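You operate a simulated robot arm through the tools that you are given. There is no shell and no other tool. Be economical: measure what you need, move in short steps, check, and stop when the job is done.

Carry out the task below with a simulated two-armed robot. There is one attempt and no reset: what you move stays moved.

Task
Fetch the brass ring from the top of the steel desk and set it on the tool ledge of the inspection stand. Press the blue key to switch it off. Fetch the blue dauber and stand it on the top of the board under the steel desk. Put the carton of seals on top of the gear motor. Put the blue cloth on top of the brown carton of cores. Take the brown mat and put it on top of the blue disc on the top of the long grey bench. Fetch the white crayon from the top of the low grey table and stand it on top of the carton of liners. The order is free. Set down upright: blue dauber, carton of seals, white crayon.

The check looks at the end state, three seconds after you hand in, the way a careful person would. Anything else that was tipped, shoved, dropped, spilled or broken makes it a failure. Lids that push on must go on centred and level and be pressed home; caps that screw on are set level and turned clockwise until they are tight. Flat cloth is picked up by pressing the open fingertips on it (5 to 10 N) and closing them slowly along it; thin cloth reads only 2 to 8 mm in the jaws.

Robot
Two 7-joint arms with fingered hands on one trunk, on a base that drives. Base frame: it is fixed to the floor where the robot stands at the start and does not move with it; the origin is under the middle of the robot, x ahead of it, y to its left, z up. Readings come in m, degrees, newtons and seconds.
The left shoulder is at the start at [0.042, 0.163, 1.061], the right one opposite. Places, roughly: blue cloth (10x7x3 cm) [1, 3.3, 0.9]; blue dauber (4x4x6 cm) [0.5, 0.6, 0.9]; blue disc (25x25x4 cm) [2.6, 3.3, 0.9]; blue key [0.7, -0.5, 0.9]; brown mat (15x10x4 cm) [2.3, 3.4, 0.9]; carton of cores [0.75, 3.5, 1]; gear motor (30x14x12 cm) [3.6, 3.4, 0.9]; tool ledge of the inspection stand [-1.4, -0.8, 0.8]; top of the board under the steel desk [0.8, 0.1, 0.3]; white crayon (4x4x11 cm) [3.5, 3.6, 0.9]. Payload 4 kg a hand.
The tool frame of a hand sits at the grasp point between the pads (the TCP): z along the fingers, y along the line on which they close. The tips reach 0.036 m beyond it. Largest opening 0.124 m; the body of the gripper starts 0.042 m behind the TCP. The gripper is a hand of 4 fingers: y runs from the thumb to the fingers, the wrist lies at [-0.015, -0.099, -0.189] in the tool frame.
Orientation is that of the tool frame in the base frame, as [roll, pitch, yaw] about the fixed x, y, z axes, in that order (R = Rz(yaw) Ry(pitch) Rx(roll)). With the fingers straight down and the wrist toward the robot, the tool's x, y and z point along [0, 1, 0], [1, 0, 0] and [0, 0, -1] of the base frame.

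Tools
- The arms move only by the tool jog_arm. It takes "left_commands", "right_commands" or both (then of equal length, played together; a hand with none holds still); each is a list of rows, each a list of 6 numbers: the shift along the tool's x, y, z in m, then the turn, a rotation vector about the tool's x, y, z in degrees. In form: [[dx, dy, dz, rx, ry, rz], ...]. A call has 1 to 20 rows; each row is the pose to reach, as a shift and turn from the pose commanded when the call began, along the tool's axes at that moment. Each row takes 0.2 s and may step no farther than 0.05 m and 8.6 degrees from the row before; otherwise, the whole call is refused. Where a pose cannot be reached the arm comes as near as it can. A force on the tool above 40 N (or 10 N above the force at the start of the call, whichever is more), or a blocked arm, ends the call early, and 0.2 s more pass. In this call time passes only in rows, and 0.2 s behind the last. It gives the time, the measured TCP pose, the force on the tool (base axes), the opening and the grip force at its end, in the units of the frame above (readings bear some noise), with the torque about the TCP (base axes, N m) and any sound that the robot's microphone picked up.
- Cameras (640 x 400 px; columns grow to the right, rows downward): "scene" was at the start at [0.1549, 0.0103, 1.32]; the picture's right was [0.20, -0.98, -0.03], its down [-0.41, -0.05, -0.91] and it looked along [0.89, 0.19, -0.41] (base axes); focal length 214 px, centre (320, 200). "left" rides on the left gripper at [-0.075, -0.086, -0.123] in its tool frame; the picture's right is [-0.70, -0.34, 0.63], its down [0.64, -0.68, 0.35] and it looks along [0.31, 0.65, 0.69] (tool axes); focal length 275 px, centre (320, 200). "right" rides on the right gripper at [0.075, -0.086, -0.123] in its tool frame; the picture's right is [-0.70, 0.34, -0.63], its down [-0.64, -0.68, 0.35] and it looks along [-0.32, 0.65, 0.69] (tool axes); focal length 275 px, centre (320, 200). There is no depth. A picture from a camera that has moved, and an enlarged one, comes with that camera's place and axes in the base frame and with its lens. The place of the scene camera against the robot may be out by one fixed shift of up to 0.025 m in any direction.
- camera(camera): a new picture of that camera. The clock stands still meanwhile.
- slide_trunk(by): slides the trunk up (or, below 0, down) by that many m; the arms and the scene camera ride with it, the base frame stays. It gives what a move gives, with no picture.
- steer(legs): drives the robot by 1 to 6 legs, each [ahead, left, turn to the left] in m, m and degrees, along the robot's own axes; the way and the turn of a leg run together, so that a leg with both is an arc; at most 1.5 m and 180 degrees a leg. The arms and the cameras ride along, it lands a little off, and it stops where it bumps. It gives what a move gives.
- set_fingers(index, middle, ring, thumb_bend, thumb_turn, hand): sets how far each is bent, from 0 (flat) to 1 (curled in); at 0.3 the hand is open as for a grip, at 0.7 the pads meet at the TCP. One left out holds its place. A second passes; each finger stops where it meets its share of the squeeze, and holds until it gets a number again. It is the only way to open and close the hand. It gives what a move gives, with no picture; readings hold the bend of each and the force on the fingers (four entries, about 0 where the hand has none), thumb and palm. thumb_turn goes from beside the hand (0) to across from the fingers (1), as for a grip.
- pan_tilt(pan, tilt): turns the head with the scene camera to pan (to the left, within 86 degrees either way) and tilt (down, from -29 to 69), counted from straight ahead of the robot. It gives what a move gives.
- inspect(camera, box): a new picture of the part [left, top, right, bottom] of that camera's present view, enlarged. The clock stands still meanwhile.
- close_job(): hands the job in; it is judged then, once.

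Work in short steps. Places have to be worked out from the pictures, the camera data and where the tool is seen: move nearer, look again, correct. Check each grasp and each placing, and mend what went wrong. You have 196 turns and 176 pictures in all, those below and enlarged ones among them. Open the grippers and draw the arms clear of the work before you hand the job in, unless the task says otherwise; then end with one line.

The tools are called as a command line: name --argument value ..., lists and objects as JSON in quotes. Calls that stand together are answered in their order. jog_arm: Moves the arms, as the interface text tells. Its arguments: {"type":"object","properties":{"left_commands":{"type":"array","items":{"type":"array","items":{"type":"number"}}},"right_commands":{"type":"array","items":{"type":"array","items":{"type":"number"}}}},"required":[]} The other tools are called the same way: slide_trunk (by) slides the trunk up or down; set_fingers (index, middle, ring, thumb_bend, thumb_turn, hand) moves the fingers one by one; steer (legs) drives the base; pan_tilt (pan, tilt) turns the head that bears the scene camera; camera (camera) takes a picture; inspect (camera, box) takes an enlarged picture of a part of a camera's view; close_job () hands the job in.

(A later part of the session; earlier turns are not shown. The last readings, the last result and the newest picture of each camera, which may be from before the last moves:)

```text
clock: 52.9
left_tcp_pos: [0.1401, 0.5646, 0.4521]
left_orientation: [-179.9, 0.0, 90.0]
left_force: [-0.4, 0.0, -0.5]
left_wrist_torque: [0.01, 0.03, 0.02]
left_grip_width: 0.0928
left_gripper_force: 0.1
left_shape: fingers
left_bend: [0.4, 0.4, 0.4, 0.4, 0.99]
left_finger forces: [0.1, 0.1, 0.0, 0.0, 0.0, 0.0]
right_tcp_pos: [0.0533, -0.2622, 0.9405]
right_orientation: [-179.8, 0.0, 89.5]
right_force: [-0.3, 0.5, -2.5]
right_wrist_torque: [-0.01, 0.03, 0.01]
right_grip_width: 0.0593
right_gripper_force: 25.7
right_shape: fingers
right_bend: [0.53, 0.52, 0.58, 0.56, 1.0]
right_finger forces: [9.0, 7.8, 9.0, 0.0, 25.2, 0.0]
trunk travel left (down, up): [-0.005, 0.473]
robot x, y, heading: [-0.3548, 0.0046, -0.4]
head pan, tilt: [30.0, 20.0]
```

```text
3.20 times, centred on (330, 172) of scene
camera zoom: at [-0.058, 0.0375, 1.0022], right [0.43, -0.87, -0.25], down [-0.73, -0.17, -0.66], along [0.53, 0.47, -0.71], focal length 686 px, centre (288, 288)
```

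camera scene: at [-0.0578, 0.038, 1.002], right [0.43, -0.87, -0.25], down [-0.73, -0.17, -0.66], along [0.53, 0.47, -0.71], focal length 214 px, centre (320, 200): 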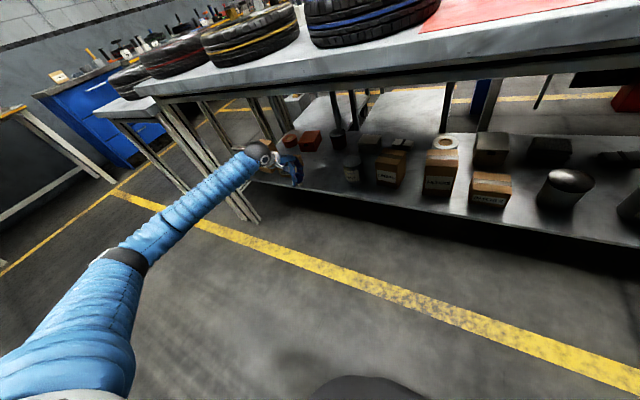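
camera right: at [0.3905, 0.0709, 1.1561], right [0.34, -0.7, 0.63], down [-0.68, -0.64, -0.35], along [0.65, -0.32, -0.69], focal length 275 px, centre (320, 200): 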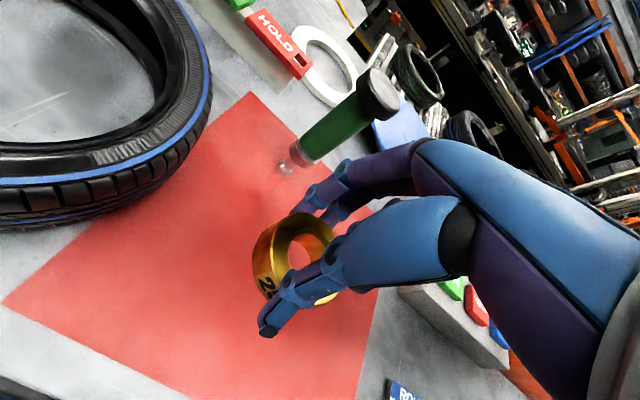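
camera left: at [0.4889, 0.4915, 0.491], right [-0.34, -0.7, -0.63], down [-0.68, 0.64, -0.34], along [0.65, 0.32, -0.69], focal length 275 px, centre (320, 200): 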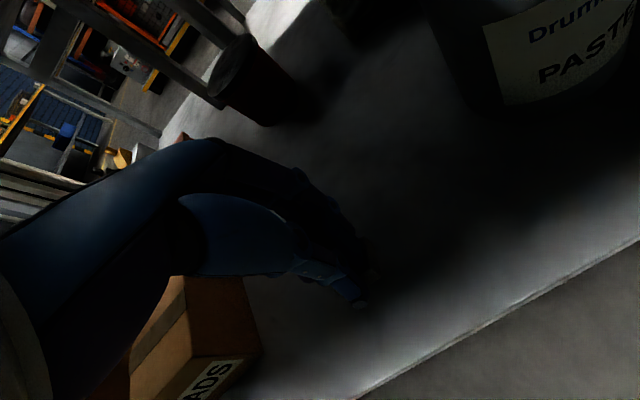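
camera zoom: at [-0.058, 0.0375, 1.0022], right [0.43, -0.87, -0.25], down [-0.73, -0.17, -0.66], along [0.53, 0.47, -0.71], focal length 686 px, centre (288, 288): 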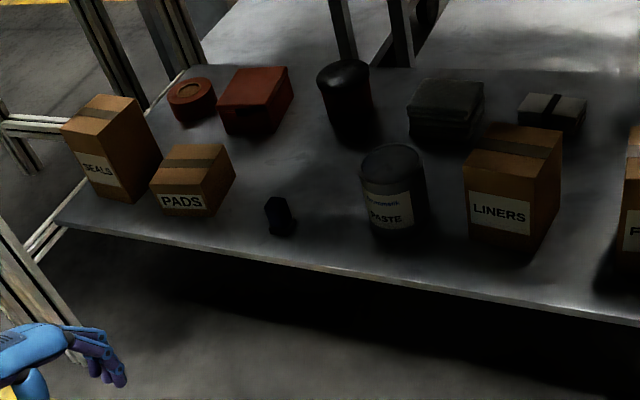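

Dauber stands well at (0.573, 0.566). Next the SEALS carton at the shelf's left end: I drive 0.4 m left to face it and look again.

steer --legs '[[0, 0.42, 0]]'

camera --camera "scene"

camera --camera "left"

```text
clock: 55.5
left_tcp_pos: [0.1437, 0.9871, 0.4524]
left_orientation: [-179.9, 0.2, 89.9]
left_force: [-0.5, -0.5, -1.3]
left_wrist_torque: [-0.02, -0.02, 0.01]
left_grip_width: 0.093
left_gripper_force: 0.0
left_shape: fingers
left_bend: [0.4, 0.4, 0.4, 0.4, 0.99]
left_finger forces: [0.0, 0.0, 0.1, 0.0, 0.1, 0.0]
right_tcp_pos: [0.0543, 0.1621, 0.9393]
right_orientation: [-179.9, 0.0, 89.5]
right_force: [-1.4, 0.0, -3.1]
right_wrist_torque: [-0.01, 0.01, 0.0]
right_grip_width: 0.0596
right_gripper_force: 25.4
right_shape: fingers
right_bend: [0.53, 0.52, 0.58, 0.56, 1.0]
right_finger forces: [9.1, 7.8, 8.8, 0.1, 25.1, 0.1]
trunk travel left (down, up): [-0.005, 0.473]
robot x, y, heading: [-0.3493, 0.4262, -0.4]
head pan, tilt: [30.0, 20.0]
```

```text
123 pictures are left
camera scene: at [-0.0554, 0.4623, 1.0021], right [0.43, -0.87, -0.25], down [-0.73, -0.17, -0.66], along [0.53, 0.47, -0.71], focal length 214 px, centre (320, 200)
```

scene: 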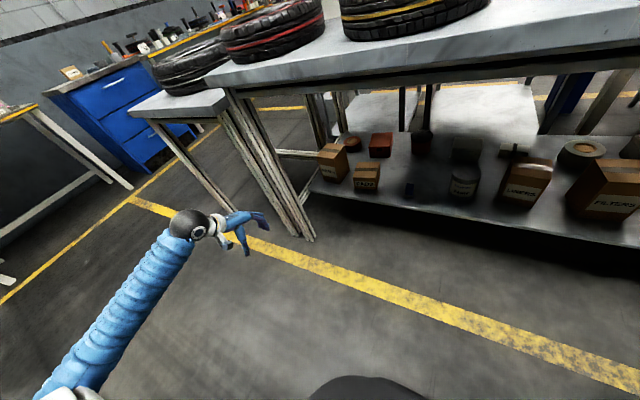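

```text
122 pictures are left
camera left: at [0.0584, 0.9128, 0.5755], right [-0.34, -0.7, -0.63], down [-0.68, 0.65, -0.35], along [0.65, 0.31, -0.69], focal length 275 px, centre (320, 200)
```

left: 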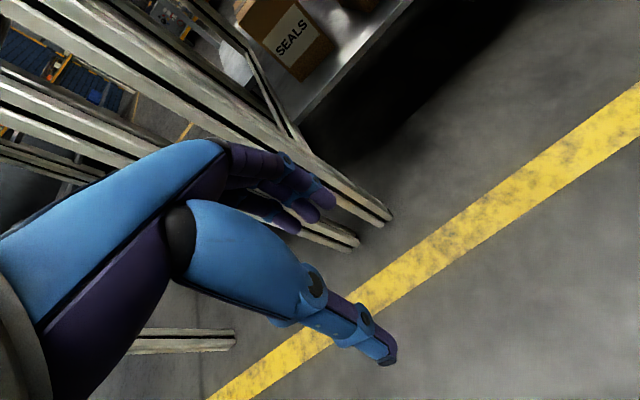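

The desk leg stands near (0.40, 1.08), so I'll come at the carton from the right with the base turned left. First I raise the right hand with the ring above desk items and draw the left hand in.

jog_arm --right_commands '[[0, 0, -0.045, 0, 0, 0], [0, 0, -0.09, 0, 0, 0], [0, 0, -0.135, 0, 0, 0], [0, 0, -0.18, 0, 0, 0], [0, -0.03, -0.21, 0, 0, 0], [0, -0.06, -0.23, 0, 0, 0]]' --left_commands '[[-0.025, -0.02, 0, 0, 0, 0], [-0.05, -0.04, 0, 0, 0, 0], [-0.075, -0.06, 0, 0, 0, 0], [-0.1, -0.08, 0, 0, 0, 0], [-0.13, -0.09, 0, 0, 0, 0], [-0.15, -0.1, 0, 0, 0, 0]]'

steer --legs '[[0.27, -0.08, 20]]'

pan_tilt --pan 20 --tilt 25

camera --camera "scene"

camera --camera "left"

```text
clock: 56.9
left_tcp_pos: [0.0906, 0.8888, 0.4115]
left_orientation: [-179.9, 0.1, 89.9]
left_force: [-0.4, -0.3, 0.4]
left_wrist_torque: [0.0, -0.01, 0.06]
left_grip_width: 0.0928
left_gripper_force: 0.0
left_shape: fingers
left_bend: [0.4, 0.4, 0.4, 0.4, 0.99]
left_finger forces: [0.0, 0.1, 0.0, 0.0, 0.1, 0.1]
left hand out of reach, approached as far as the arm can: row 3, 4, 5, 6
right_tcp_pos: [0.0315, 0.1719, 1.128]
right_orientation: [179.9, -0.7, 90.1]
right_force: [-1.3, 0.0, -2.8]
right_wrist_torque: [0.01, 0.0, 0.02]
right_grip_width: 0.0591
right_gripper_force: 25.6
right_shape: fingers
right_bend: [0.53, 0.52, 0.58, 0.56, 1.0]
right_finger forces: [9.0, 7.7, 9.0, 0.0, 24.9, 0.0]
right hand out of reach, approached as far as the arm can: row 5, 6
trunk travel left (down, up): [-0.005, 0.473]
robot x, y, heading: [-0.3518, 0.428, -0.5]
head pan, tilt: [30.0, 20.0]
```

```text
clock: 58.9
left_tcp_pos: [0.1804, 0.9778, 0.41]
left_orientation: [-179.9, 0.1, 110.0]
left_force: [-0.4, -0.3, 0.5]
left_wrist_torque: [0.0, 0.01, -0.02]
left_grip_width: 0.0927
left_gripper_force: 0.0
left_shape: fingers
left_bend: [0.4, 0.4, 0.4, 0.4, 0.99]
left_finger forces: [0.0, 0.0, 0.0, 0.0, 0.0, 0.1]
right_tcp_pos: [0.3708, 0.2847, 1.1272]
right_orientation: [-179.9, -0.7, 110.2]
right_force: [-0.4, -0.7, -3.3]
right_wrist_torque: [0.0, 0.02, -0.02]
right_grip_width: 0.059
right_gripper_force: 25.4
right_shape: fingers
right_bend: [0.53, 0.52, 0.58, 0.56, 1.0]
right_finger forces: [9.0, 7.7, 9.0, 0.0, 24.7, 0.0]
trunk travel left (down, up): [-0.005, 0.473]
robot x, y, heading: [-0.0767, 0.3931, 19.7]
head pan, tilt: [30.0, 20.0]
```

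```text
clock: 59.6
left_tcp_pos: [0.1805, 0.9771, 0.411]
left_orientation: [-180.0, 0.1, 109.8]
left_force: [-0.4, 0.6, 0.1]
left_wrist_torque: [0.02, 0.05, 0.03]
left_grip_width: 0.093
left_gripper_force: 0.1
left_shape: fingers
left_bend: [0.4, 0.4, 0.4, 0.4, 0.99]
left_finger forces: [0.0, 0.0, 0.1, 0.1, 0.0, 0.1]
right_tcp_pos: [0.3698, 0.2846, 1.1275]
right_orientation: [180.0, -0.7, 110.2]
right_force: [0.2, -0.1, -3.3]
right_wrist_torque: [-0.03, 0.03, 0.01]
right_grip_width: 0.0594
right_gripper_force: 25.3
right_shape: fingers
right_bend: [0.53, 0.52, 0.58, 0.56, 1.0]
right_finger forces: [9.0, 7.8, 9.1, 0.0, 24.7, 0.0]
trunk travel left (down, up): [-0.005, 0.473]
robot x, y, heading: [-0.0714, 0.3949, 19.5]
head pan, tilt: [20.0, 25.0]
```

```text
121 pictures are left
camera scene: at [0.1922, 0.5117, 0.9922], right [0.6, -0.78, -0.17], down [-0.7, -0.41, -0.58], along [0.39, 0.47, -0.79], focal length 214 px, centre (320, 200)
```

scene: 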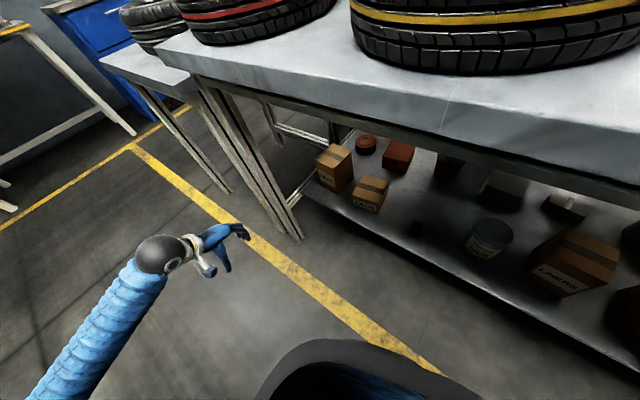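

```text
120 pictures are left
camera left: at [0.125, 0.8783, 0.5343], right [-0.08, -0.77, -0.63], down [-0.86, 0.37, -0.35], along [0.5, 0.52, -0.69], focal length 275 px, centre (320, 200)
```

left: 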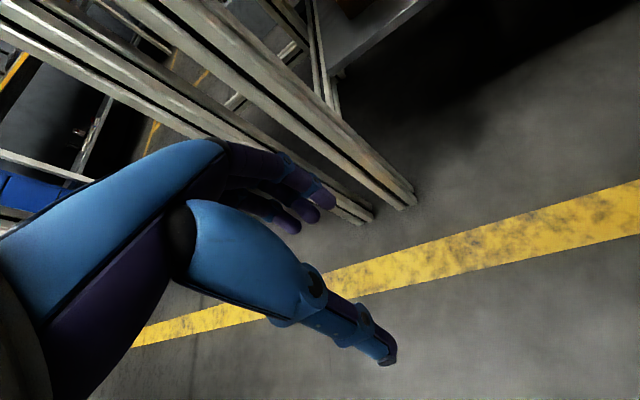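

Good vantage. I zoom onto the SEALS carton to size it.

inspect --camera "scene" --box '[280, 120, 440, 220]'

```text
4.00 times, centred on (360, 170) of scene
camera zoom: at [0.1922, 0.5117, 0.9922], right [0.6, -0.78, -0.17], down [-0.7, -0.41, -0.58], along [0.39, 0.47, -0.79], focal length 858 px, centre (160, 320)
```

zoom: 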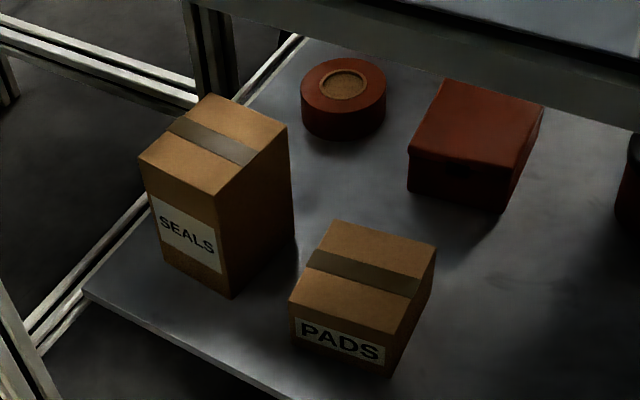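

Carton is about 9.5×10×14.7 cm, centre (0.645, 0.918), top at 0.45. I open the hand, turn it to match and come to a stand-off in front at z≈0.51.

set_fingers --hand "left" --index 0.3 --middle 0.3 --ring 0.3 --thumb_bend 0.3

jog_arm --left_commands '[[-0.01, 0.0, -0.04, 0, 0, 5], [-0.03, 0.02, -0.07, 0, 0, 10], [-0.05, 0.04, -0.1, 0, 0, 15], [-0.07, 0.07, -0.1, 0, 0, 20], [-0.094, 0.094, -0.1, 0, 0, 25]]'

camera --camera "left"

camera --camera "scene"

```text
clock: 60.6
left_tcp_pos: [0.179, 0.9772, 0.4117]
left_orientation: [-179.9, 0.1, 109.9]
left_force: [-0.8, -0.8, 0.1]
left_wrist_torque: [-0.02, -0.02, -0.03]
left_grip_width: 0.123
left_gripper_force: 0.1
left_shape: fingers
left_bend: [0.3, 0.3, 0.3, 0.3, 0.98]
left_finger forces: [0.0, 0.0, 0.0, 0.1, 0.0, 0.1]
right_tcp_pos: [0.3704, 0.2847, 1.1276]
right_orientation: [-179.9, -0.7, 110.2]
right_force: [0.0, 0.3, -2.3]
right_wrist_torque: [0.02, 0.03, -0.01]
right_grip_width: 0.0594
right_gripper_force: 25.1
right_shape: fingers
right_bend: [0.53, 0.52, 0.58, 0.56, 1.0]
right_finger forces: [8.9, 7.7, 9.0, 0.0, 24.7, 0.0]
trunk travel left (down, up): [-0.005, 0.473]
robot x, y, heading: [-0.0713, 0.3918, 19.5]
head pan, tilt: [20.0, 25.0]
```

```text
clock: 61.8
left_tcp_pos: [0.3014, 0.9222, 0.5116]
left_orientation: [-179.9, 0.1, 85.0]
left_force: [-0.1, -0.7, 0.0]
left_wrist_torque: [0.0, 0.0, 0.02]
left_grip_width: 0.1231
left_gripper_force: 0.1
left_shape: fingers
left_bend: [0.3, 0.3, 0.3, 0.3, 0.98]
left_finger forces: [0.0, 0.0, 0.0, 0.0, 0.0, 0.1]
left hand out of reach, approached as far as the arm can: row 1, 2, 3
right_tcp_pos: [0.371, 0.2847, 1.1283]
right_orientation: [179.9, -0.6, 110.2]
right_force: [0.4, 0.0, -2.4]
right_wrist_torque: [-0.03, -0.02, -0.01]
right_grip_width: 0.0592
right_gripper_force: 24.3
right_shape: fingers
right_bend: [0.53, 0.52, 0.58, 0.56, 1.0]
right_finger forces: [9.0, 7.7, 9.0, 0.0, 24.6, 0.1]
trunk travel left (down, up): [-0.005, 0.473]
robot x, y, heading: [-0.0764, 0.3912, 19.8]
head pan, tilt: [20.0, 25.0]
```

```text
118 pictures are left
camera left: at [0.2096, 0.855, 0.6352], right [-0.4, -0.67, -0.63], down [-0.62, 0.7, -0.35], along [0.67, 0.26, -0.69], focal length 275 px, centre (320, 200)
```

left: 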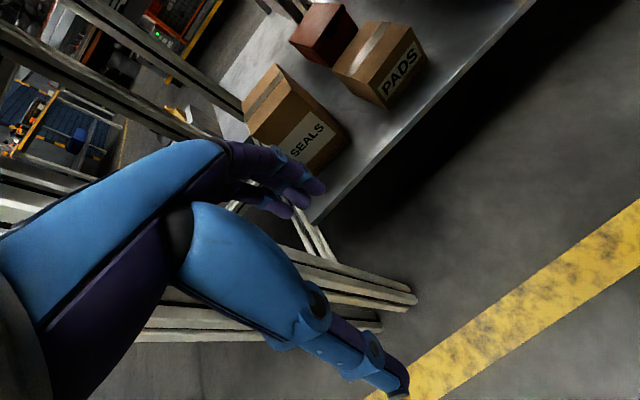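

```text
117 pictures are left
camera scene: at [0.1922, 0.5118, 0.9921], right [0.6, -0.78, -0.17], down [-0.7, -0.41, -0.58], along [0.39, 0.47, -0.79], focal length 214 px, centre (320, 200)
```

scene: 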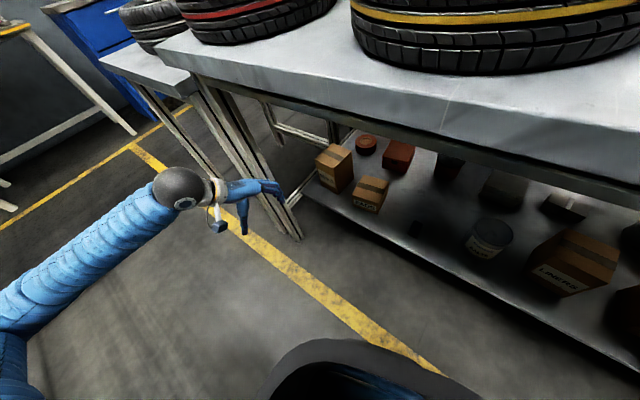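

From here the elbow would swing into the desk leg. A longer, straighter reach (as used for the dauber) keeps clear, so I back off to about (-0.31, 0.35) with heading 0.

steer --legs '[[-0.26, 0.0, -20]]'

camera --camera "scene"

```text
clock: 63.6
left_tcp_pos: [0.1986, 0.7218, 0.513]
left_orientation: [180.0, 0.2, 65.5]
left_force: [-0.5, -0.4, 0.1]
left_wrist_torque: [0.01, 0.0, -0.01]
left_grip_width: 0.1231
left_gripper_force: 0.1
left_shape: fingers
left_bend: [0.3, 0.3, 0.3, 0.3, 0.98]
left_finger forces: [0.1, 0.0, 0.0, 0.1, 0.0, 0.1]
right_tcp_pos: [0.0504, 0.097, 1.1289]
right_orientation: [-179.9, -0.7, 90.7]
right_force: [0.6, 0.9, -2.1]
right_wrist_torque: [0.01, -0.02, 0.03]
right_grip_width: 0.0591
right_gripper_force: 24.9
right_shape: fingers
right_bend: [0.53, 0.52, 0.58, 0.56, 1.0]
right_finger forces: [9.0, 7.6, 9.0, 0.1, 24.7, 0.0]
trunk travel left (down, up): [-0.005, 0.473]
robot x, y, heading: [-0.3334, 0.3459, 0.4]
head pan, tilt: [20.0, 25.0]
```

```text
116 pictures are left
camera scene: at [-0.0385, 0.3715, 0.9924], right [0.3, -0.94, -0.17], down [-0.8, -0.15, -0.58], along [0.52, 0.31, -0.79], focal length 214 px, centre (320, 200)
```

scene: 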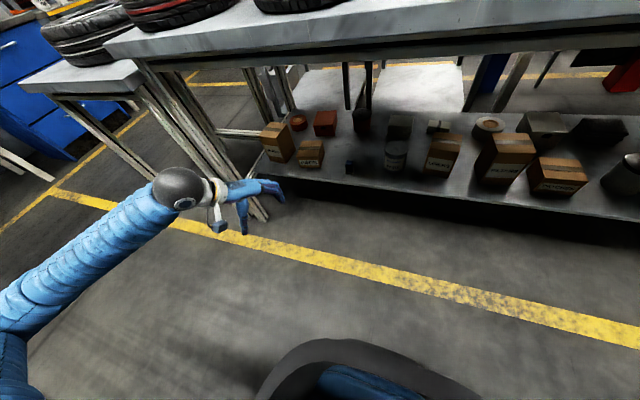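

Now I bring the hand toward (0.42, 0.918, 0.51) turning to yaw 85, watching the leg.

jog_arm --left_commands '[[0.035, 0.016, 0, 0, 0, -4], [0.07, 0.032, 0, 0, 0, -8], [0.105, 0.048, 0, 0, 0, -12], [0.145, 0.064, 0, 0, 0, -16], [0.185, 0.082, 0, 0, 0, -20], [0.225, 0.1, 0, 0, 0, -20], [0.27, 0.12, 0, 0, 0, -20]]'

camera --camera "left"

camera --camera "scene"

```text
clock: 65.2
left_tcp_pos: [0.4201, 0.9186, 0.509]
left_orientation: [-179.9, 0.1, 85.6]
left_force: [-0.3, 0.0, 0.0]
left_wrist_torque: [-0.03, -0.01, 0.01]
left_grip_width: 0.1228
left_gripper_force: 0.1
left_shape: fingers
left_bend: [0.3, 0.3, 0.3, 0.3, 0.98]
left_finger forces: [0.0, 0.0, 0.0, 0.0, 0.1, 0.1]
right_tcp_pos: [0.0524, 0.0968, 1.128]
right_orientation: [180.0, -0.7, 90.8]
right_force: [-0.2, 0.5, -3.2]
right_wrist_torque: [-0.05, 0.03, 0.0]
right_grip_width: 0.0589
right_gripper_force: 24.8
right_shape: fingers
right_bend: [0.53, 0.52, 0.58, 0.56, 1.0]
right_finger forces: [9.0, 7.7, 9.1, 0.1, 24.5, 0.0]
trunk travel left (down, up): [-0.005, 0.473]
robot x, y, heading: [-0.3326, 0.3476, 0.6]
head pan, tilt: [20.0, 25.0]
```

```text
115 pictures are left
camera left: at [0.3295, 0.8503, 0.6318], right [-0.39, -0.67, -0.63], down [-0.63, 0.69, -0.35], along [0.67, 0.26, -0.69], focal length 275 px, centre (320, 200)
```

left: 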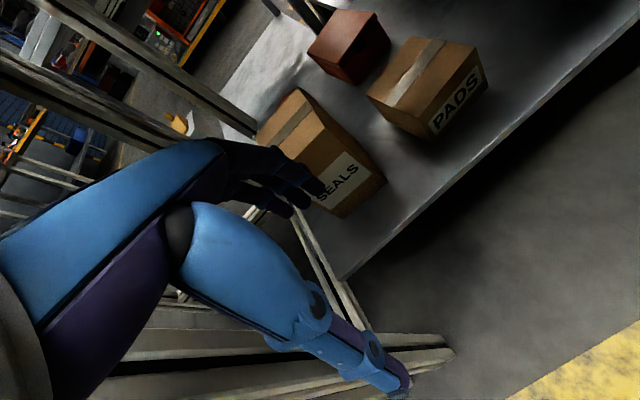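

```text
114 pictures are left
camera scene: at [-0.0378, 0.3719, 0.9919], right [0.3, -0.94, -0.17], down [-0.8, -0.15, -0.58], along [0.52, 0.31, -0.79], focal length 214 px, centre (320, 200)
```

scene: 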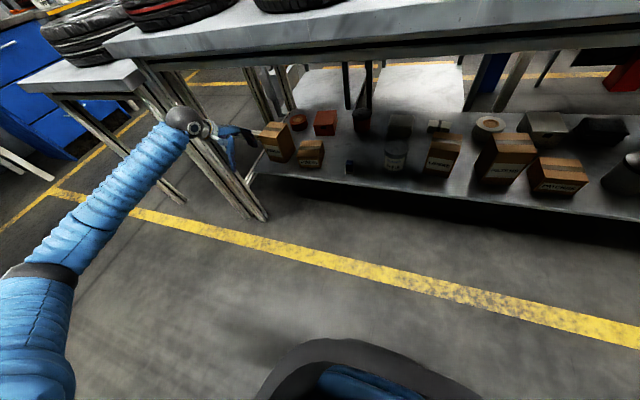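

Box face at x≈0.583, y 0.869–0.954. I go forward over it to (0.635, 0.914) in small rows.

jog_arm --left_commands '[[0.002, 0.04, 0, 0, 0, -1], [0.004, 0.08, 0, 0, 0, -2], [0.006, 0.12, 0, 0, 0, -2], [0.009, 0.165, 0, 0, 0, -2]]'

camera --camera "scene"

camera --camera "left"

```text
clock: 66.2
left_tcp_pos: [0.5849, 0.9172, 0.5116]
left_orientation: [-179.8, 0.1, 87.6]
left_force: [0.1, -0.8, -0.4]
left_wrist_torque: [0.0, 0.01, -0.01]
left_grip_width: 0.123
left_gripper_force: 0.0
left_shape: fingers
left_bend: [0.3, 0.3, 0.3, 0.3, 0.98]
left_finger forces: [0.1, 0.1, 0.0, 0.0, 0.1, 0.0]
right_tcp_pos: [0.0534, 0.0988, 1.1285]
right_orientation: [179.9, -0.6, 90.9]
right_force: [0.4, 0.9, -2.9]
right_wrist_torque: [0.02, 0.05, 0.02]
right_grip_width: 0.0593
right_gripper_force: 25.1
right_shape: fingers
right_bend: [0.53, 0.52, 0.58, 0.56, 1.0]
right_finger forces: [9.0, 7.7, 9.0, 0.0, 24.4, 0.0]
trunk travel left (down, up): [-0.005, 0.473]
robot x, y, heading: [-0.3324, 0.3467, 0.3]
head pan, tilt: [20.0, 25.0]
```

```text
113 pictures are left
camera scene: at [-0.0379, 0.3719, 0.992], right [0.3, -0.94, -0.17], down [-0.8, -0.15, -0.58], along [0.52, 0.31, -0.79], focal length 214 px, centre (320, 200)
```

scene: 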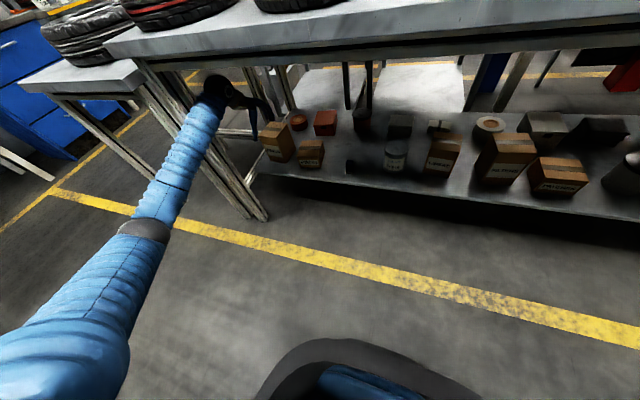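

```text
112 pictures are left
camera left: at [0.4966, 0.8451, 0.6342], right [-0.37, -0.68, -0.63], down [-0.65, 0.67, -0.35], along [0.66, 0.29, -0.69], focal length 275 px, centre (320, 200)
```

left: 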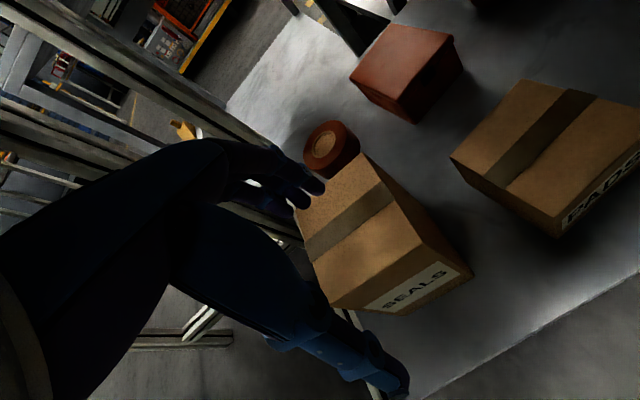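

Top-face centre comes to (0.629, 0.912), 9.5×9 cm. I move over it, then down partway to straddle it.

jog_arm --left_commands '[[-0.003, 0.025, 0, 0, 0, 0], [-0.003, 0.044, 0, 0, 0, 0], [-0.003, 0.044, 0.02, 0, 0, 0], [-0.003, 0.044, 0.035, 0, 0, 0]]'

camera --camera "left"

inspect --camera "scene" --box '[160, 60, 340, 180]'

```text
clock: 67.2
left_tcp_pos: [0.6293, 0.9078, 0.4755]
left_orientation: [-179.8, 0.1, 87.5]
left_force: [-1.1, -0.4, -0.5]
left_wrist_torque: [0.02, -0.01, -0.02]
left_grip_width: 0.1231
left_gripper_force: 0.1
left_shape: fingers
left_bend: [0.3, 0.3, 0.3, 0.3, 0.98]
left_finger forces: [0.0, 0.1, 0.1, 0.0, 0.1, 0.1]
right_tcp_pos: [0.0526, 0.0972, 1.1276]
right_orientation: [-179.9, -0.7, 90.7]
right_force: [0.2, -0.4, -3.3]
right_wrist_torque: [0.02, 0.0, -0.01]
right_grip_width: 0.0594
right_gripper_force: 25.0
right_shape: fingers
right_bend: [0.53, 0.52, 0.58, 0.56, 1.0]
right_finger forces: [9.1, 7.7, 9.1, 0.1, 24.5, 0.1]
trunk travel left (down, up): [-0.005, 0.473]
robot x, y, heading: [-0.3284, 0.3466, 0.1]
head pan, tilt: [20.0, 25.0]
```

```text
111 pictures are left
camera left: at [0.5413, 0.8378, 0.5989], right [-0.37, -0.68, -0.63], down [-0.65, 0.67, -0.35], along [0.66, 0.29, -0.69], focal length 275 px, centre (320, 200)
```

left: 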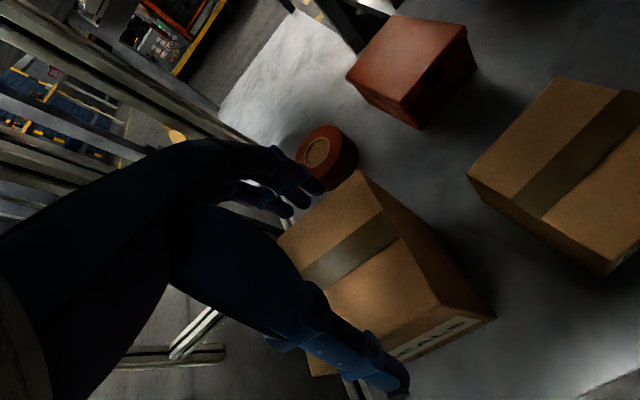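

```text
3.33 times, centred on (250, 120) of scene
camera zoom: at [-0.0379, 0.3715, 0.9921], right [0.3, -0.94, -0.17], down [-0.8, -0.15, -0.58], along [0.52, 0.31, -0.79], focal length 715 px, centre (553, 467)
```

zoom: 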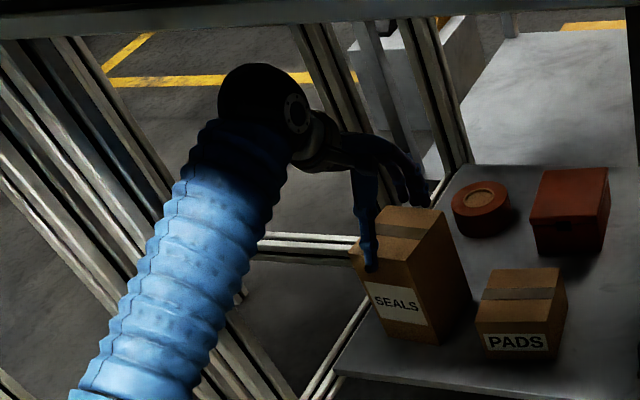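

Alignment is good. I descend to TCP 0.418 with small rows.

jog_arm --left_commands '[[0.004, -0.001, 0.015, 0, 0, 0], [0.004, -0.001, 0.03, 0, 0, 0], [0.004, -0.001, 0.045, 0, 0, 0], [0.004, -0.001, 0.057, 0, 0, 0]]'

inspect --camera "scene" --box '[160, 60, 340, 180]'

```text
clock: 68.2
left_tcp_pos: [0.6275, 0.9134, 0.4277]
left_orientation: [179.6, -0.1, 87.6]
left_force: [-10.9, 2.3, 30.5]
left_wrist_torque: [-0.16, 0.52, -0.05]
left_grip_width: 0.1296
left_gripper_force: 13.9
left_shape: fingers
left_bend: [0.29, 0.3, 0.3, 0.29, 0.97]
left_finger forces: [4.8, 0.1, 0.0, 0.0, 22.9, 0.0]
right_tcp_pos: [0.0484, 0.0956, 1.1304]
right_orientation: [179.6, -0.8, 90.8]
right_force: [0.2, 0.1, -1.9]
right_wrist_torque: [-0.01, 0.04, -0.01]
right_grip_width: 0.0592
right_gripper_force: 25.3
right_shape: fingers
right_bend: [0.53, 0.52, 0.58, 0.56, 1.0]
right_finger forces: [9.0, 7.7, 9.0, 0.0, 24.4, 0.0]
trunk travel left (down, up): [-0.005, 0.473]
robot x, y, heading: [-0.3321, 0.3488, 0.4]
head pan, tilt: [20.0, 25.0]
```

```text
3.33 times, centred on (250, 120) of scene
camera zoom: at [-0.0408, 0.3708, 0.9943], right [0.3, -0.94, -0.17], down [-0.8, -0.15, -0.59], along [0.52, 0.31, -0.79], focal length 715 px, centre (553, 467)
```

zoom: 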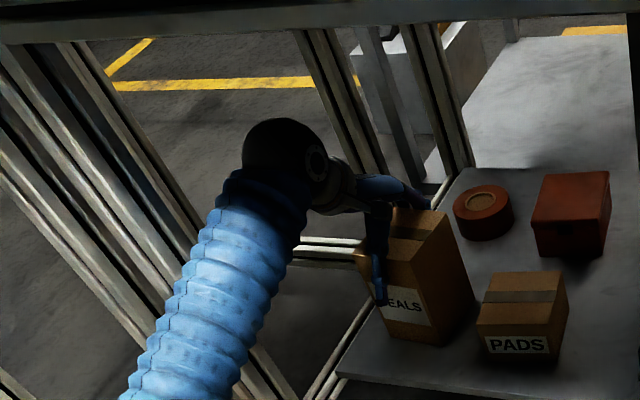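

The thumb's base meets the box's front edge; deep enough. I ease 5 mm up and back, then close.

jog_arm --left_commands '[[0, 0, -0.012, 0, 0, 0], [0, -0.006, -0.012, 0, 0, 0]]'

set_fingers --hand "left" --index 0.7 --middle 0.7 --ring 0.7 --thumb_bend 0.7

camera --camera "left"

```text
clock: 68.8
left_tcp_pos: [0.6217, 0.9115, 0.4292]
left_orientation: [-179.8, 0.1, 87.5]
left_force: [4.1, 0.6, 4.9]
left_wrist_torque: [-0.07, -0.01, 0.04]
left_grip_width: 0.1299
left_gripper_force: 5.5
left_shape: fingers
left_bend: [0.27, 0.3, 0.3, 0.29, 0.98]
left_finger forces: [6.2, 0.3, 0.3, 0.1, 3.8, 0.1]
right_tcp_pos: [0.0509, 0.098, 1.1273]
right_orientation: [180.0, -0.7, 90.7]
right_force: [-0.1, 0.4, -2.2]
right_wrist_torque: [0.03, 0.03, -0.02]
right_grip_width: 0.0588
right_gripper_force: 24.6
right_shape: fingers
right_bend: [0.53, 0.52, 0.58, 0.56, 1.0]
right_finger forces: [9.0, 7.7, 9.1, 0.1, 24.4, 0.0]
trunk travel left (down, up): [-0.005, 0.473]
robot x, y, heading: [-0.3285, 0.3481, 0.4]
head pan, tilt: [20.0, 25.0]
```

```text
clock: 69.8
left_tcp_pos: [0.6226, 0.9124, 0.4317]
left_orientation: [-179.8, 0.1, 87.5]
left_force: [2.2, 1.3, 6.0]
left_wrist_torque: [-0.21, -0.72, 0.17]
left_grip_width: 0.1363
left_gripper_force: 39.7
left_shape: fingers
left_bend: [0.3, 0.35, 0.34, 0.33, 1.0]
left_finger forces: [19.5, 9.5, 13.0, 0.0, 38.0, 0.1]
right_tcp_pos: [0.0513, 0.0984, 1.1284]
right_orientation: [180.0, -0.7, 90.7]
right_force: [-0.1, 0.3, -3.1]
right_wrist_torque: [-0.01, -0.01, -0.03]
right_grip_width: 0.0593
right_gripper_force: 24.6
right_shape: fingers
right_bend: [0.53, 0.52, 0.58, 0.56, 1.0]
right_finger forces: [8.9, 7.7, 9.0, 0.0, 24.4, 0.0]
trunk travel left (down, up): [-0.005, 0.473]
robot x, y, heading: [-0.332, 0.3478, 0.6]
head pan, tilt: [20.0, 25.0]
```

```text
108 pictures are left
camera left: at [0.5332, 0.8411, 0.5544], right [-0.37, -0.68, -0.63], down [-0.65, 0.67, -0.35], along [0.66, 0.29, -0.69], focal length 275 px, centre (320, 200)
```

left: 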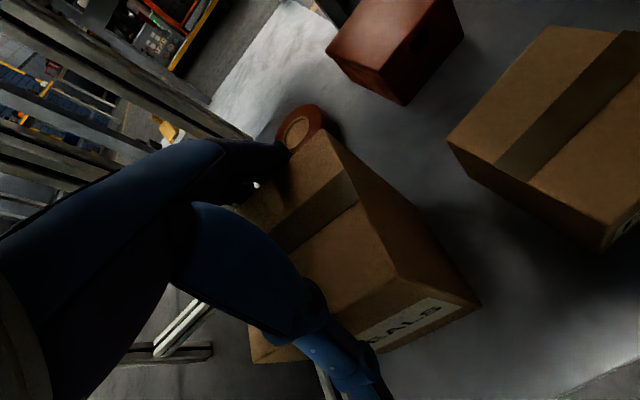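

All fingers are loaded (40 N). I lift 4 cm and check.

jog_arm --left_commands '[[0, 0, -0.01, 0, 0, 0], [0, 0, -0.025, 0, 0, 0], [0, 0, -0.04, 0, 0, 0], [0, 0, -0.05, 0, 0, 0]]'

inspect --camera "scene" --box '[160, 60, 340, 180]'

```text
clock: 70.8
left_tcp_pos: [0.6228, 0.9135, 0.4794]
left_orientation: [180.0, 0.1, 87.6]
left_force: [0.4, 0.5, -3.6]
left_wrist_torque: [0.02, 0.04, 0.0]
left_grip_width: 0.1353
left_gripper_force: 39.6
left_shape: fingers
left_bend: [0.3, 0.35, 0.34, 0.33, 1.0]
left_finger forces: [18.5, 9.1, 12.3, 0.0, 39.7, 0.0]
right_tcp_pos: [0.0515, 0.0985, 1.1264]
right_orientation: [-179.9, -0.6, 90.8]
right_force: [0.3, 0.5, -3.9]
right_wrist_torque: [0.01, 0.0, 0.0]
right_grip_width: 0.0591
right_gripper_force: 24.8
right_shape: fingers
right_bend: [0.53, 0.52, 0.58, 0.56, 1.0]
right_finger forces: [9.0, 7.8, 8.9, 0.1, 24.3, 0.1]
trunk travel left (down, up): [-0.005, 0.473]
robot x, y, heading: [-0.3316, 0.3444, 0.1]
head pan, tilt: [20.0, 25.0]
```

```text
3.33 times, centred on (250, 120) of scene
camera zoom: at [-0.0377, 0.3717, 0.992], right [0.3, -0.94, -0.17], down [-0.8, -0.15, -0.58], along [0.52, 0.31, -0.79], focal length 715 px, centre (553, 467)
```

zoom: 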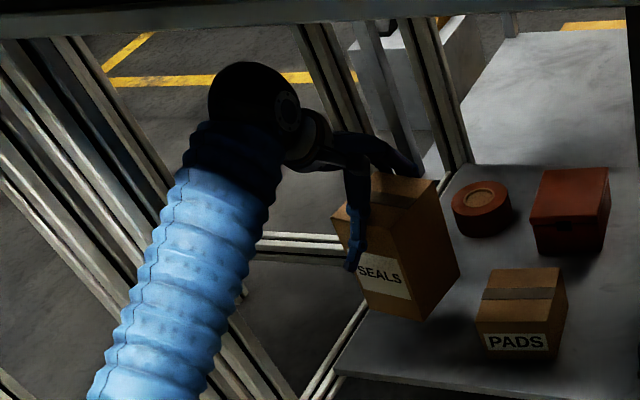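

It's lifted level. I draw it straight out from under the desk.

jog_arm --left_commands '[[0, -0.045, -0.005, 0, 0, 0], [0, -0.09, -0.005, 0, 0, 0], [-0.005, -0.135, -0.005, 0, 0, 0], [-0.01, -0.18, -0.005, 0, 0, 0], [-0.02, -0.225, -0.005, 0, 0, 0], [-0.035, -0.265, -0.005, 0, 0, 0], [-0.055, -0.305, -0.005, 0, 0, 0], [-0.075, -0.345, -0.005, 0, 0, 0], [-0.095, -0.385, -0.005, 0, 0, 0]]'

camera --camera "scene"

```text
clock: 72.8
left_tcp_pos: [0.2325, 0.8363, 0.4868]
left_orientation: [-179.9, 0.1, 87.6]
left_force: [0.2, -1.3, -3.8]
left_wrist_torque: [0.0, 0.01, 0.0]
left_grip_width: 0.1354
left_gripper_force: 39.7
left_shape: fingers
left_bend: [0.31, 0.35, 0.34, 0.33, 1.0]
left_finger forces: [17.8, 9.1, 12.7, 0.0, 39.3, 0.1]
right_tcp_pos: [0.0522, 0.0976, 1.1274]
right_orientation: [180.0, -0.7, 90.7]
right_force: [0.1, -0.9, -3.6]
right_wrist_torque: [0.03, -0.01, -0.01]
right_grip_width: 0.059
right_gripper_force: 25.2
right_shape: fingers
right_bend: [0.53, 0.52, 0.58, 0.56, 1.0]
right_finger forces: [9.0, 7.6, 9.1, 0.0, 24.2, 0.0]
trunk travel left (down, up): [-0.005, 0.473]
robot x, y, heading: [-0.3304, 0.348, 0.3]
head pan, tilt: [20.0, 25.0]
```

```text
106 pictures are left
camera scene: at [-0.0379, 0.3714, 0.9922], right [0.3, -0.94, -0.17], down [-0.8, -0.15, -0.58], along [0.52, 0.31, -0.79], focal length 214 px, centre (320, 200)
```

scene: 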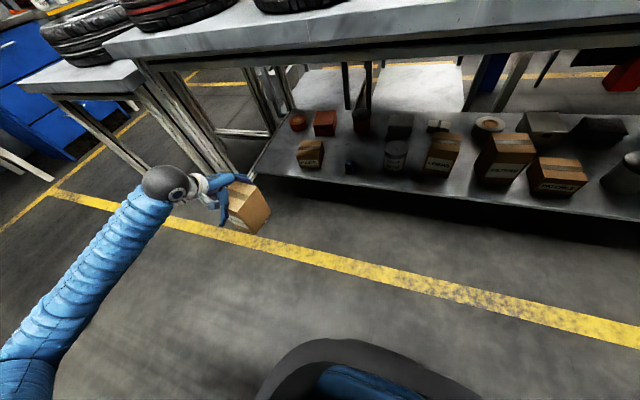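

Both LINERS and the gap remain clear. I raise the trunk back up and look left-back and right-back before turning toward the inspection stand.

slide_trunk --by 0.25

pan_tilt --pan 86 --tilt 20

camera --camera "scene"

pan_tilt --pan -86 --tilt 25

camera --camera "scene"

```text
clock: 75.4
left_tcp_pos: [0.2341, 0.8362, 0.7369]
left_orientation: [-179.8, 0.1, 87.6]
left_force: [0.6, 0.0, -3.6]
left_wrist_torque: [0.01, 0.01, 0.01]
left_grip_width: 0.1352
left_gripper_force: 39.1
left_shape: fingers
left_bend: [0.31, 0.35, 0.34, 0.33, 1.0]
left_finger forces: [17.7, 9.0, 12.5, 0.0, 38.9, 0.1]
right_tcp_pos: [0.0518, 0.0985, 1.3779]
right_orientation: [-180.0, -0.7, 90.8]
right_force: [0.3, 0.7, -2.7]
right_wrist_torque: [-0.02, 0.05, 0.01]
right_grip_width: 0.0589
right_gripper_force: 24.6
right_shape: fingers
right_bend: [0.53, 0.52, 0.58, 0.56, 1.0]
right_finger forces: [9.1, 7.6, 9.1, 0.1, 24.1, 0.0]
trunk travel left (down, up): [-0.255, 0.223]
robot x, y, heading: [-0.3289, 0.3467, 0.3]
head pan, tilt: [20.0, 25.0]
```

```text
clock: 76.8
left_tcp_pos: [0.2338, 0.8352, 0.7363]
left_orientation: [-179.9, 0.1, 87.4]
left_force: [0.0, 0.3, -5.1]
left_wrist_torque: [-0.02, 0.06, -0.03]
left_grip_width: 0.1352
left_gripper_force: 38.8
left_shape: fingers
left_bend: [0.31, 0.35, 0.34, 0.33, 1.0]
left_finger forces: [17.6, 8.9, 12.5, 0.0, 38.9, 0.1]
right_tcp_pos: [0.0514, 0.0973, 1.3774]
right_orientation: [180.0, -0.7, 90.8]
right_force: [0.1, -0.5, -3.2]
right_wrist_torque: [0.01, 0.03, 0.01]
right_grip_width: 0.0589
right_gripper_force: 24.7
right_shape: fingers
right_bend: [0.53, 0.52, 0.58, 0.56, 1.0]
right_finger forces: [8.9, 7.6, 9.2, 0.0, 24.1, 0.1]
trunk travel left (down, up): [-0.255, 0.223]
robot x, y, heading: [-0.3286, 0.3484, 0.3]
head pan, tilt: [85.9, 20.0]
```

```text
105 pictures are left
camera scene: at [-0.2766, 0.432, 1.3586], right [0.99, -0.07, -0.12], down [-0.14, -0.34, -0.93], along [0.02, 0.94, -0.35], focal length 214 px, centre (320, 200)
```

scene: 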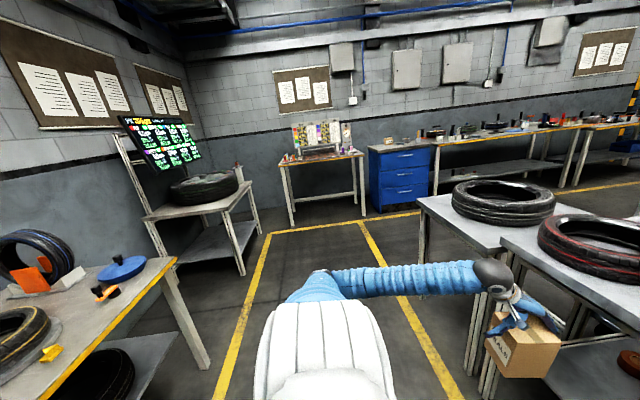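

```text
clock: 79.4
left_tcp_pos: [0.233, 0.8353, 0.738]
left_orientation: [-179.9, 0.1, 87.6]
left_force: [0.1, 0.0, -4.3]
left_wrist_torque: [-0.01, 0.0, -0.01]
left_grip_width: 0.1355
left_gripper_force: 39.3
left_shape: fingers
left_bend: [0.31, 0.35, 0.34, 0.33, 1.0]
left_finger forces: [17.7, 9.0, 12.5, 0.1, 38.8, 0.0]
right_tcp_pos: [0.0521, 0.0976, 1.3773]
right_orientation: [180.0, -0.7, 90.9]
right_force: [-0.1, -0.1, -1.9]
right_wrist_torque: [-0.01, 0.0, -0.05]
right_grip_width: 0.0591
right_gripper_force: 24.7
right_shape: fingers
right_bend: [0.53, 0.52, 0.58, 0.56, 1.0]
right_finger forces: [8.9, 7.6, 9.1, 0.1, 24.1, 0.0]
trunk travel left (down, up): [-0.255, 0.223]
robot x, y, heading: [-0.329, 0.3468, 0.3]
head pan, tilt: [-85.9, 25.0]
```

```text
104 pictures are left
camera scene: at [-0.2769, 0.2472, 1.3506], right [-0.99, -0.08, 0.12], down [-0.14, 0.42, -0.9], along [0.02, -0.9, -0.43], focal length 214 px, centre (320, 200)
```

scene: 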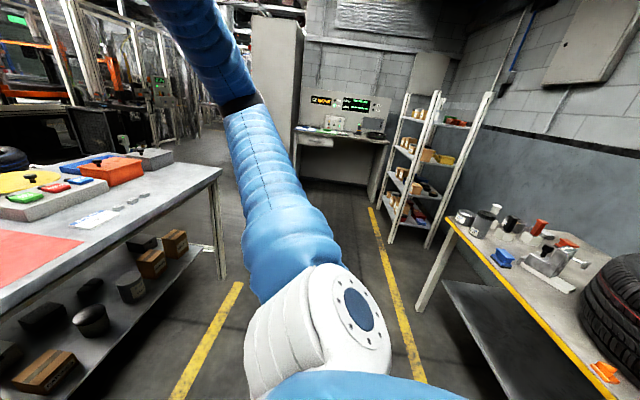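

A long yellow-edged bench runs behind the robot. I zoom at its right end to find the inspection stand's ledge.

inspect --camera "scene" --box '[420, 170, 640, 310]'

```text
2.86 times, centred on (530, 240) of scene
camera zoom: at [-0.2769, 0.2472, 1.3506], right [-0.99, -0.08, 0.12], down [-0.14, 0.42, -0.9], along [0.02, -0.9, -0.43], focal length 613 px, centre (-280, 86)
```

zoom: 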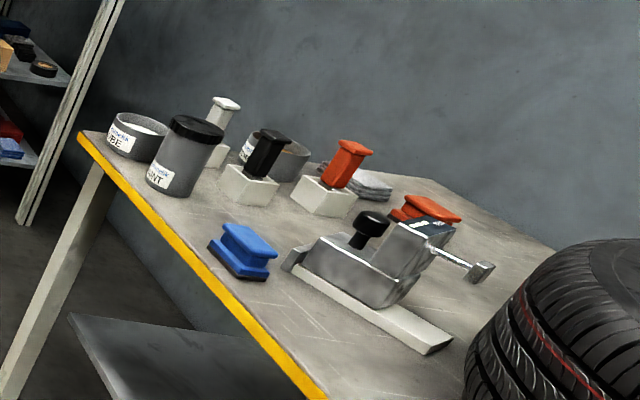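

I'll get nearer to judge the stand. First I raise the left hand with the carton to a safe carrying height close in, lower the right slightly, then back off and turn right.

jog_arm --left_commands '[[0, 0, -0.045, 0, 0, 0], [0, 0, -0.09, 0, 0, 0], [0, 0, -0.135, 0, 0, 0], [0, 0, -0.18, 0, 0, 0], [-0.02, 0, -0.22, 0, 0, 0], [-0.04, 0, -0.26, 0, 0, 0], [-0.07, 0, -0.295, 0, 0, 0], [-0.1, 0, -0.33, 0, 0, 0], [-0.13, 0, -0.36, 0, 0, 0], [-0.16, 0, -0.38, 0, 0, 0]]' --right_commands '[[0, 0, 0.02, 0, 0, 0], [0, 0, 0.04, 0, 0, 0], [0, 0, 0.06, 0, 0, 0], [0, 0, 0.08, 0, 0, 0], [0, 0, 0.1, 0, 0, 0], [0, 0, 0.12, 0, 0, 0], [0, 0, 0.14, 0, 0, 0], [0, 0, 0.16, 0, 0, 0], [0, 0, 0.18, 0, 0, 0], [0, 0, 0.2, 0, 0, 0]]'

steer --legs '[[-0.17, 0, 0], [0, 0, -90], [0.7, 0, 0]]'

pan_tilt --pan -60 --tilt 25

camera --camera "scene"

```text
clock: 81.6
left_tcp_pos: [0.2275, 0.6746, 1.1163]
left_orientation: [-179.8, 0.0, 87.7]
left_force: [-0.5, 0.0, -5.0]
left_wrist_torque: [-0.02, 0.06, 0.05]
left_grip_width: 0.1351
left_gripper_force: 37.3
left_shape: fingers
left_bend: [0.31, 0.36, 0.34, 0.33, 1.0]
left_finger forces: [16.6, 8.7, 12.0, 0.0, 37.2, 0.1]
right_tcp_pos: [0.0601, 0.0986, 1.1866]
right_orientation: [-179.9, -0.9, 90.8]
right_force: [-0.3, 0.6, -3.9]
right_wrist_torque: [0.02, 0.01, -0.01]
right_grip_width: 0.0587
right_gripper_force: 24.8
right_shape: fingers
right_bend: [0.53, 0.52, 0.58, 0.57, 1.0]
right_finger forces: [9.2, 7.7, 9.2, 0.0, 23.9, 0.0]
right hand out of reach, approached as far as the arm can: row 10
trunk travel left (down, up): [-0.255, 0.223]
robot x, y, heading: [-0.3328, 0.3462, 0.5]
head pan, tilt: [-85.9, 25.0]
```

```text
clock: 90.3
left_tcp_pos: [-0.1701, -0.9068, 1.1157]
left_orientation: [-180.0, 0.1, -2.4]
left_force: [0.5, -0.2, -4.7]
left_wrist_torque: [0.07, -0.01, 0.01]
left_grip_width: 0.1343
left_gripper_force: 35.8
left_shape: fingers
left_bend: [0.31, 0.36, 0.35, 0.33, 1.0]
left_finger forces: [15.8, 8.5, 11.6, 0.1, 35.7, 0.0]
right_tcp_pos: [-0.7454, -0.7372, 1.1879]
right_orientation: [-179.9, -0.7, 0.9]
right_force: [0.9, -0.2, -3.7]
right_wrist_torque: [0.03, 0.01, -0.03]
right_grip_width: 0.0583
right_gripper_force: 24.7
right_shape: fingers
right_bend: [0.53, 0.52, 0.58, 0.57, 1.0]
right_finger forces: [9.0, 7.6, 9.2, 0.0, 23.8, 0.0]
trunk travel left (down, up): [-0.255, 0.223]
robot x, y, heading: [-0.4955, -0.3449, -89.4]
head pan, tilt: [-85.9, 25.0]
```

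```text
clock: 91.2
left_tcp_pos: [-0.17, -0.9061, 1.1147]
left_orientation: [-179.8, 0.0, -2.4]
left_force: [-0.1, 0.1, -3.9]
left_wrist_torque: [0.03, -0.02, 0.01]
left_grip_width: 0.1343
left_gripper_force: 35.4
left_shape: fingers
left_bend: [0.31, 0.36, 0.35, 0.33, 1.0]
left_finger forces: [15.9, 8.5, 11.5, 0.0, 35.7, 0.1]
right_tcp_pos: [-0.745, -0.7378, 1.1874]
right_orientation: [-179.8, -0.7, 0.9]
right_force: [0.4, 0.0, -3.0]
right_wrist_torque: [0.02, -0.05, 0.0]
right_grip_width: 0.0585
right_gripper_force: 24.8
right_shape: fingers
right_bend: [0.53, 0.52, 0.58, 0.57, 1.0]
right_finger forces: [8.9, 7.6, 9.2, 0.0, 23.7, 0.1]
trunk travel left (down, up): [-0.255, 0.223]
robot x, y, heading: [-0.4983, -0.346, -89.7]
head pan, tilt: [-60.0, 25.0]
```

```text
102 pictures are left
camera scene: at [-0.575, -0.4459, 1.3458], right [-0.5, 0.86, 0.1], down [0.36, 0.32, -0.87], along [-0.78, -0.4, -0.47], focal length 214 px, centre (320, 200)
```

scene: 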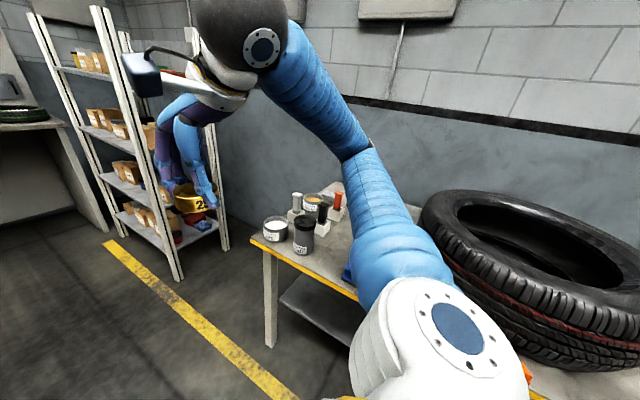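

The right arm blocks the view; I turn to face the bench, keeping a bit farther from it.

steer --legs '[[0, 0.12, -45], [0, 0, -45]]'

pan_tilt --pan 20 --tilt 25

camera --camera "scene"

```text
clock: 95.7
left_tcp_pos: [-0.9434, -0.7294, 1.1161]
left_orientation: [-179.9, 0.1, -91.4]
left_force: [0.6, 0.8, -3.7]
left_wrist_torque: [0.01, -0.01, 0.01]
left_grip_width: 0.1338
left_gripper_force: 35.0
left_shape: fingers
left_bend: [0.31, 0.36, 0.35, 0.33, 1.0]
left_finger forces: [15.6, 8.4, 11.3, 0.0, 35.2, 0.1]
right_tcp_pos: [-0.7855, -0.15, 1.1876]
right_orientation: [-179.9, -0.7, -88.2]
right_force: [0.4, 0.6, -2.4]
right_wrist_torque: [-0.02, 0.0, -0.01]
right_grip_width: 0.0581
right_gripper_force: 24.0
right_shape: fingers
right_bend: [0.53, 0.52, 0.58, 0.57, 1.0]
right_finger forces: [9.1, 7.5, 9.2, 0.1, 23.3, 0.0]
trunk travel left (down, up): [-0.255, 0.223]
robot x, y, heading: [-0.3922, -0.3928, -178.4]
head pan, tilt: [-60.0, 25.0]
```

```text
clock: 97.2
left_tcp_pos: [-0.944, -0.7281, 1.1149]
left_orientation: [-179.8, 0.1, -91.3]
left_force: [-0.1, 0.1, -4.8]
left_wrist_torque: [0.03, -0.02, 0.04]
left_grip_width: 0.1342
left_gripper_force: 35.6
left_shape: fingers
left_bend: [0.31, 0.36, 0.35, 0.33, 1.0]
left_finger forces: [15.6, 8.4, 11.3, 0.0, 35.2, 0.0]
right_tcp_pos: [-0.7855, -0.1507, 1.1873]
right_orientation: [180.0, -0.6, -88.1]
right_force: [0.3, 1.1, -3.7]
right_wrist_torque: [-0.01, 0.01, 0.0]
right_grip_width: 0.0582
right_gripper_force: 24.2
right_shape: fingers
right_bend: [0.53, 0.52, 0.58, 0.57, 1.0]
right_finger forces: [9.1, 7.5, 9.3, 0.1, 23.4, 0.0]
trunk travel left (down, up): [-0.255, 0.223]
robot x, y, heading: [-0.3929, -0.3897, -178.6]
head pan, tilt: [20.0, 25.0]
```

```text
101 pictures are left
camera scene: at [-0.5174, -0.4331, 1.3409], right [-0.36, 0.93, -0.04], down [0.5, 0.16, -0.85], along [-0.79, -0.33, -0.52], focal length 214 px, centre (320, 200)
```

scene: 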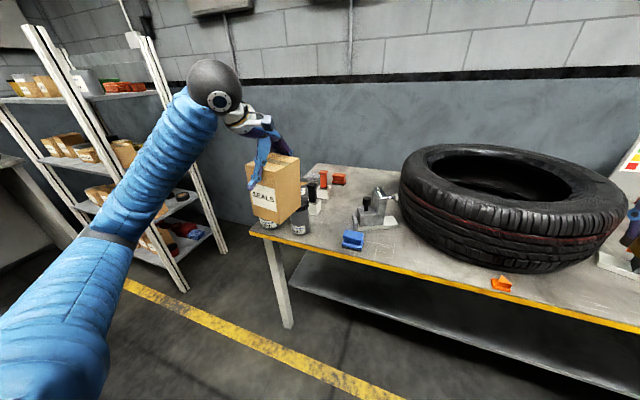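

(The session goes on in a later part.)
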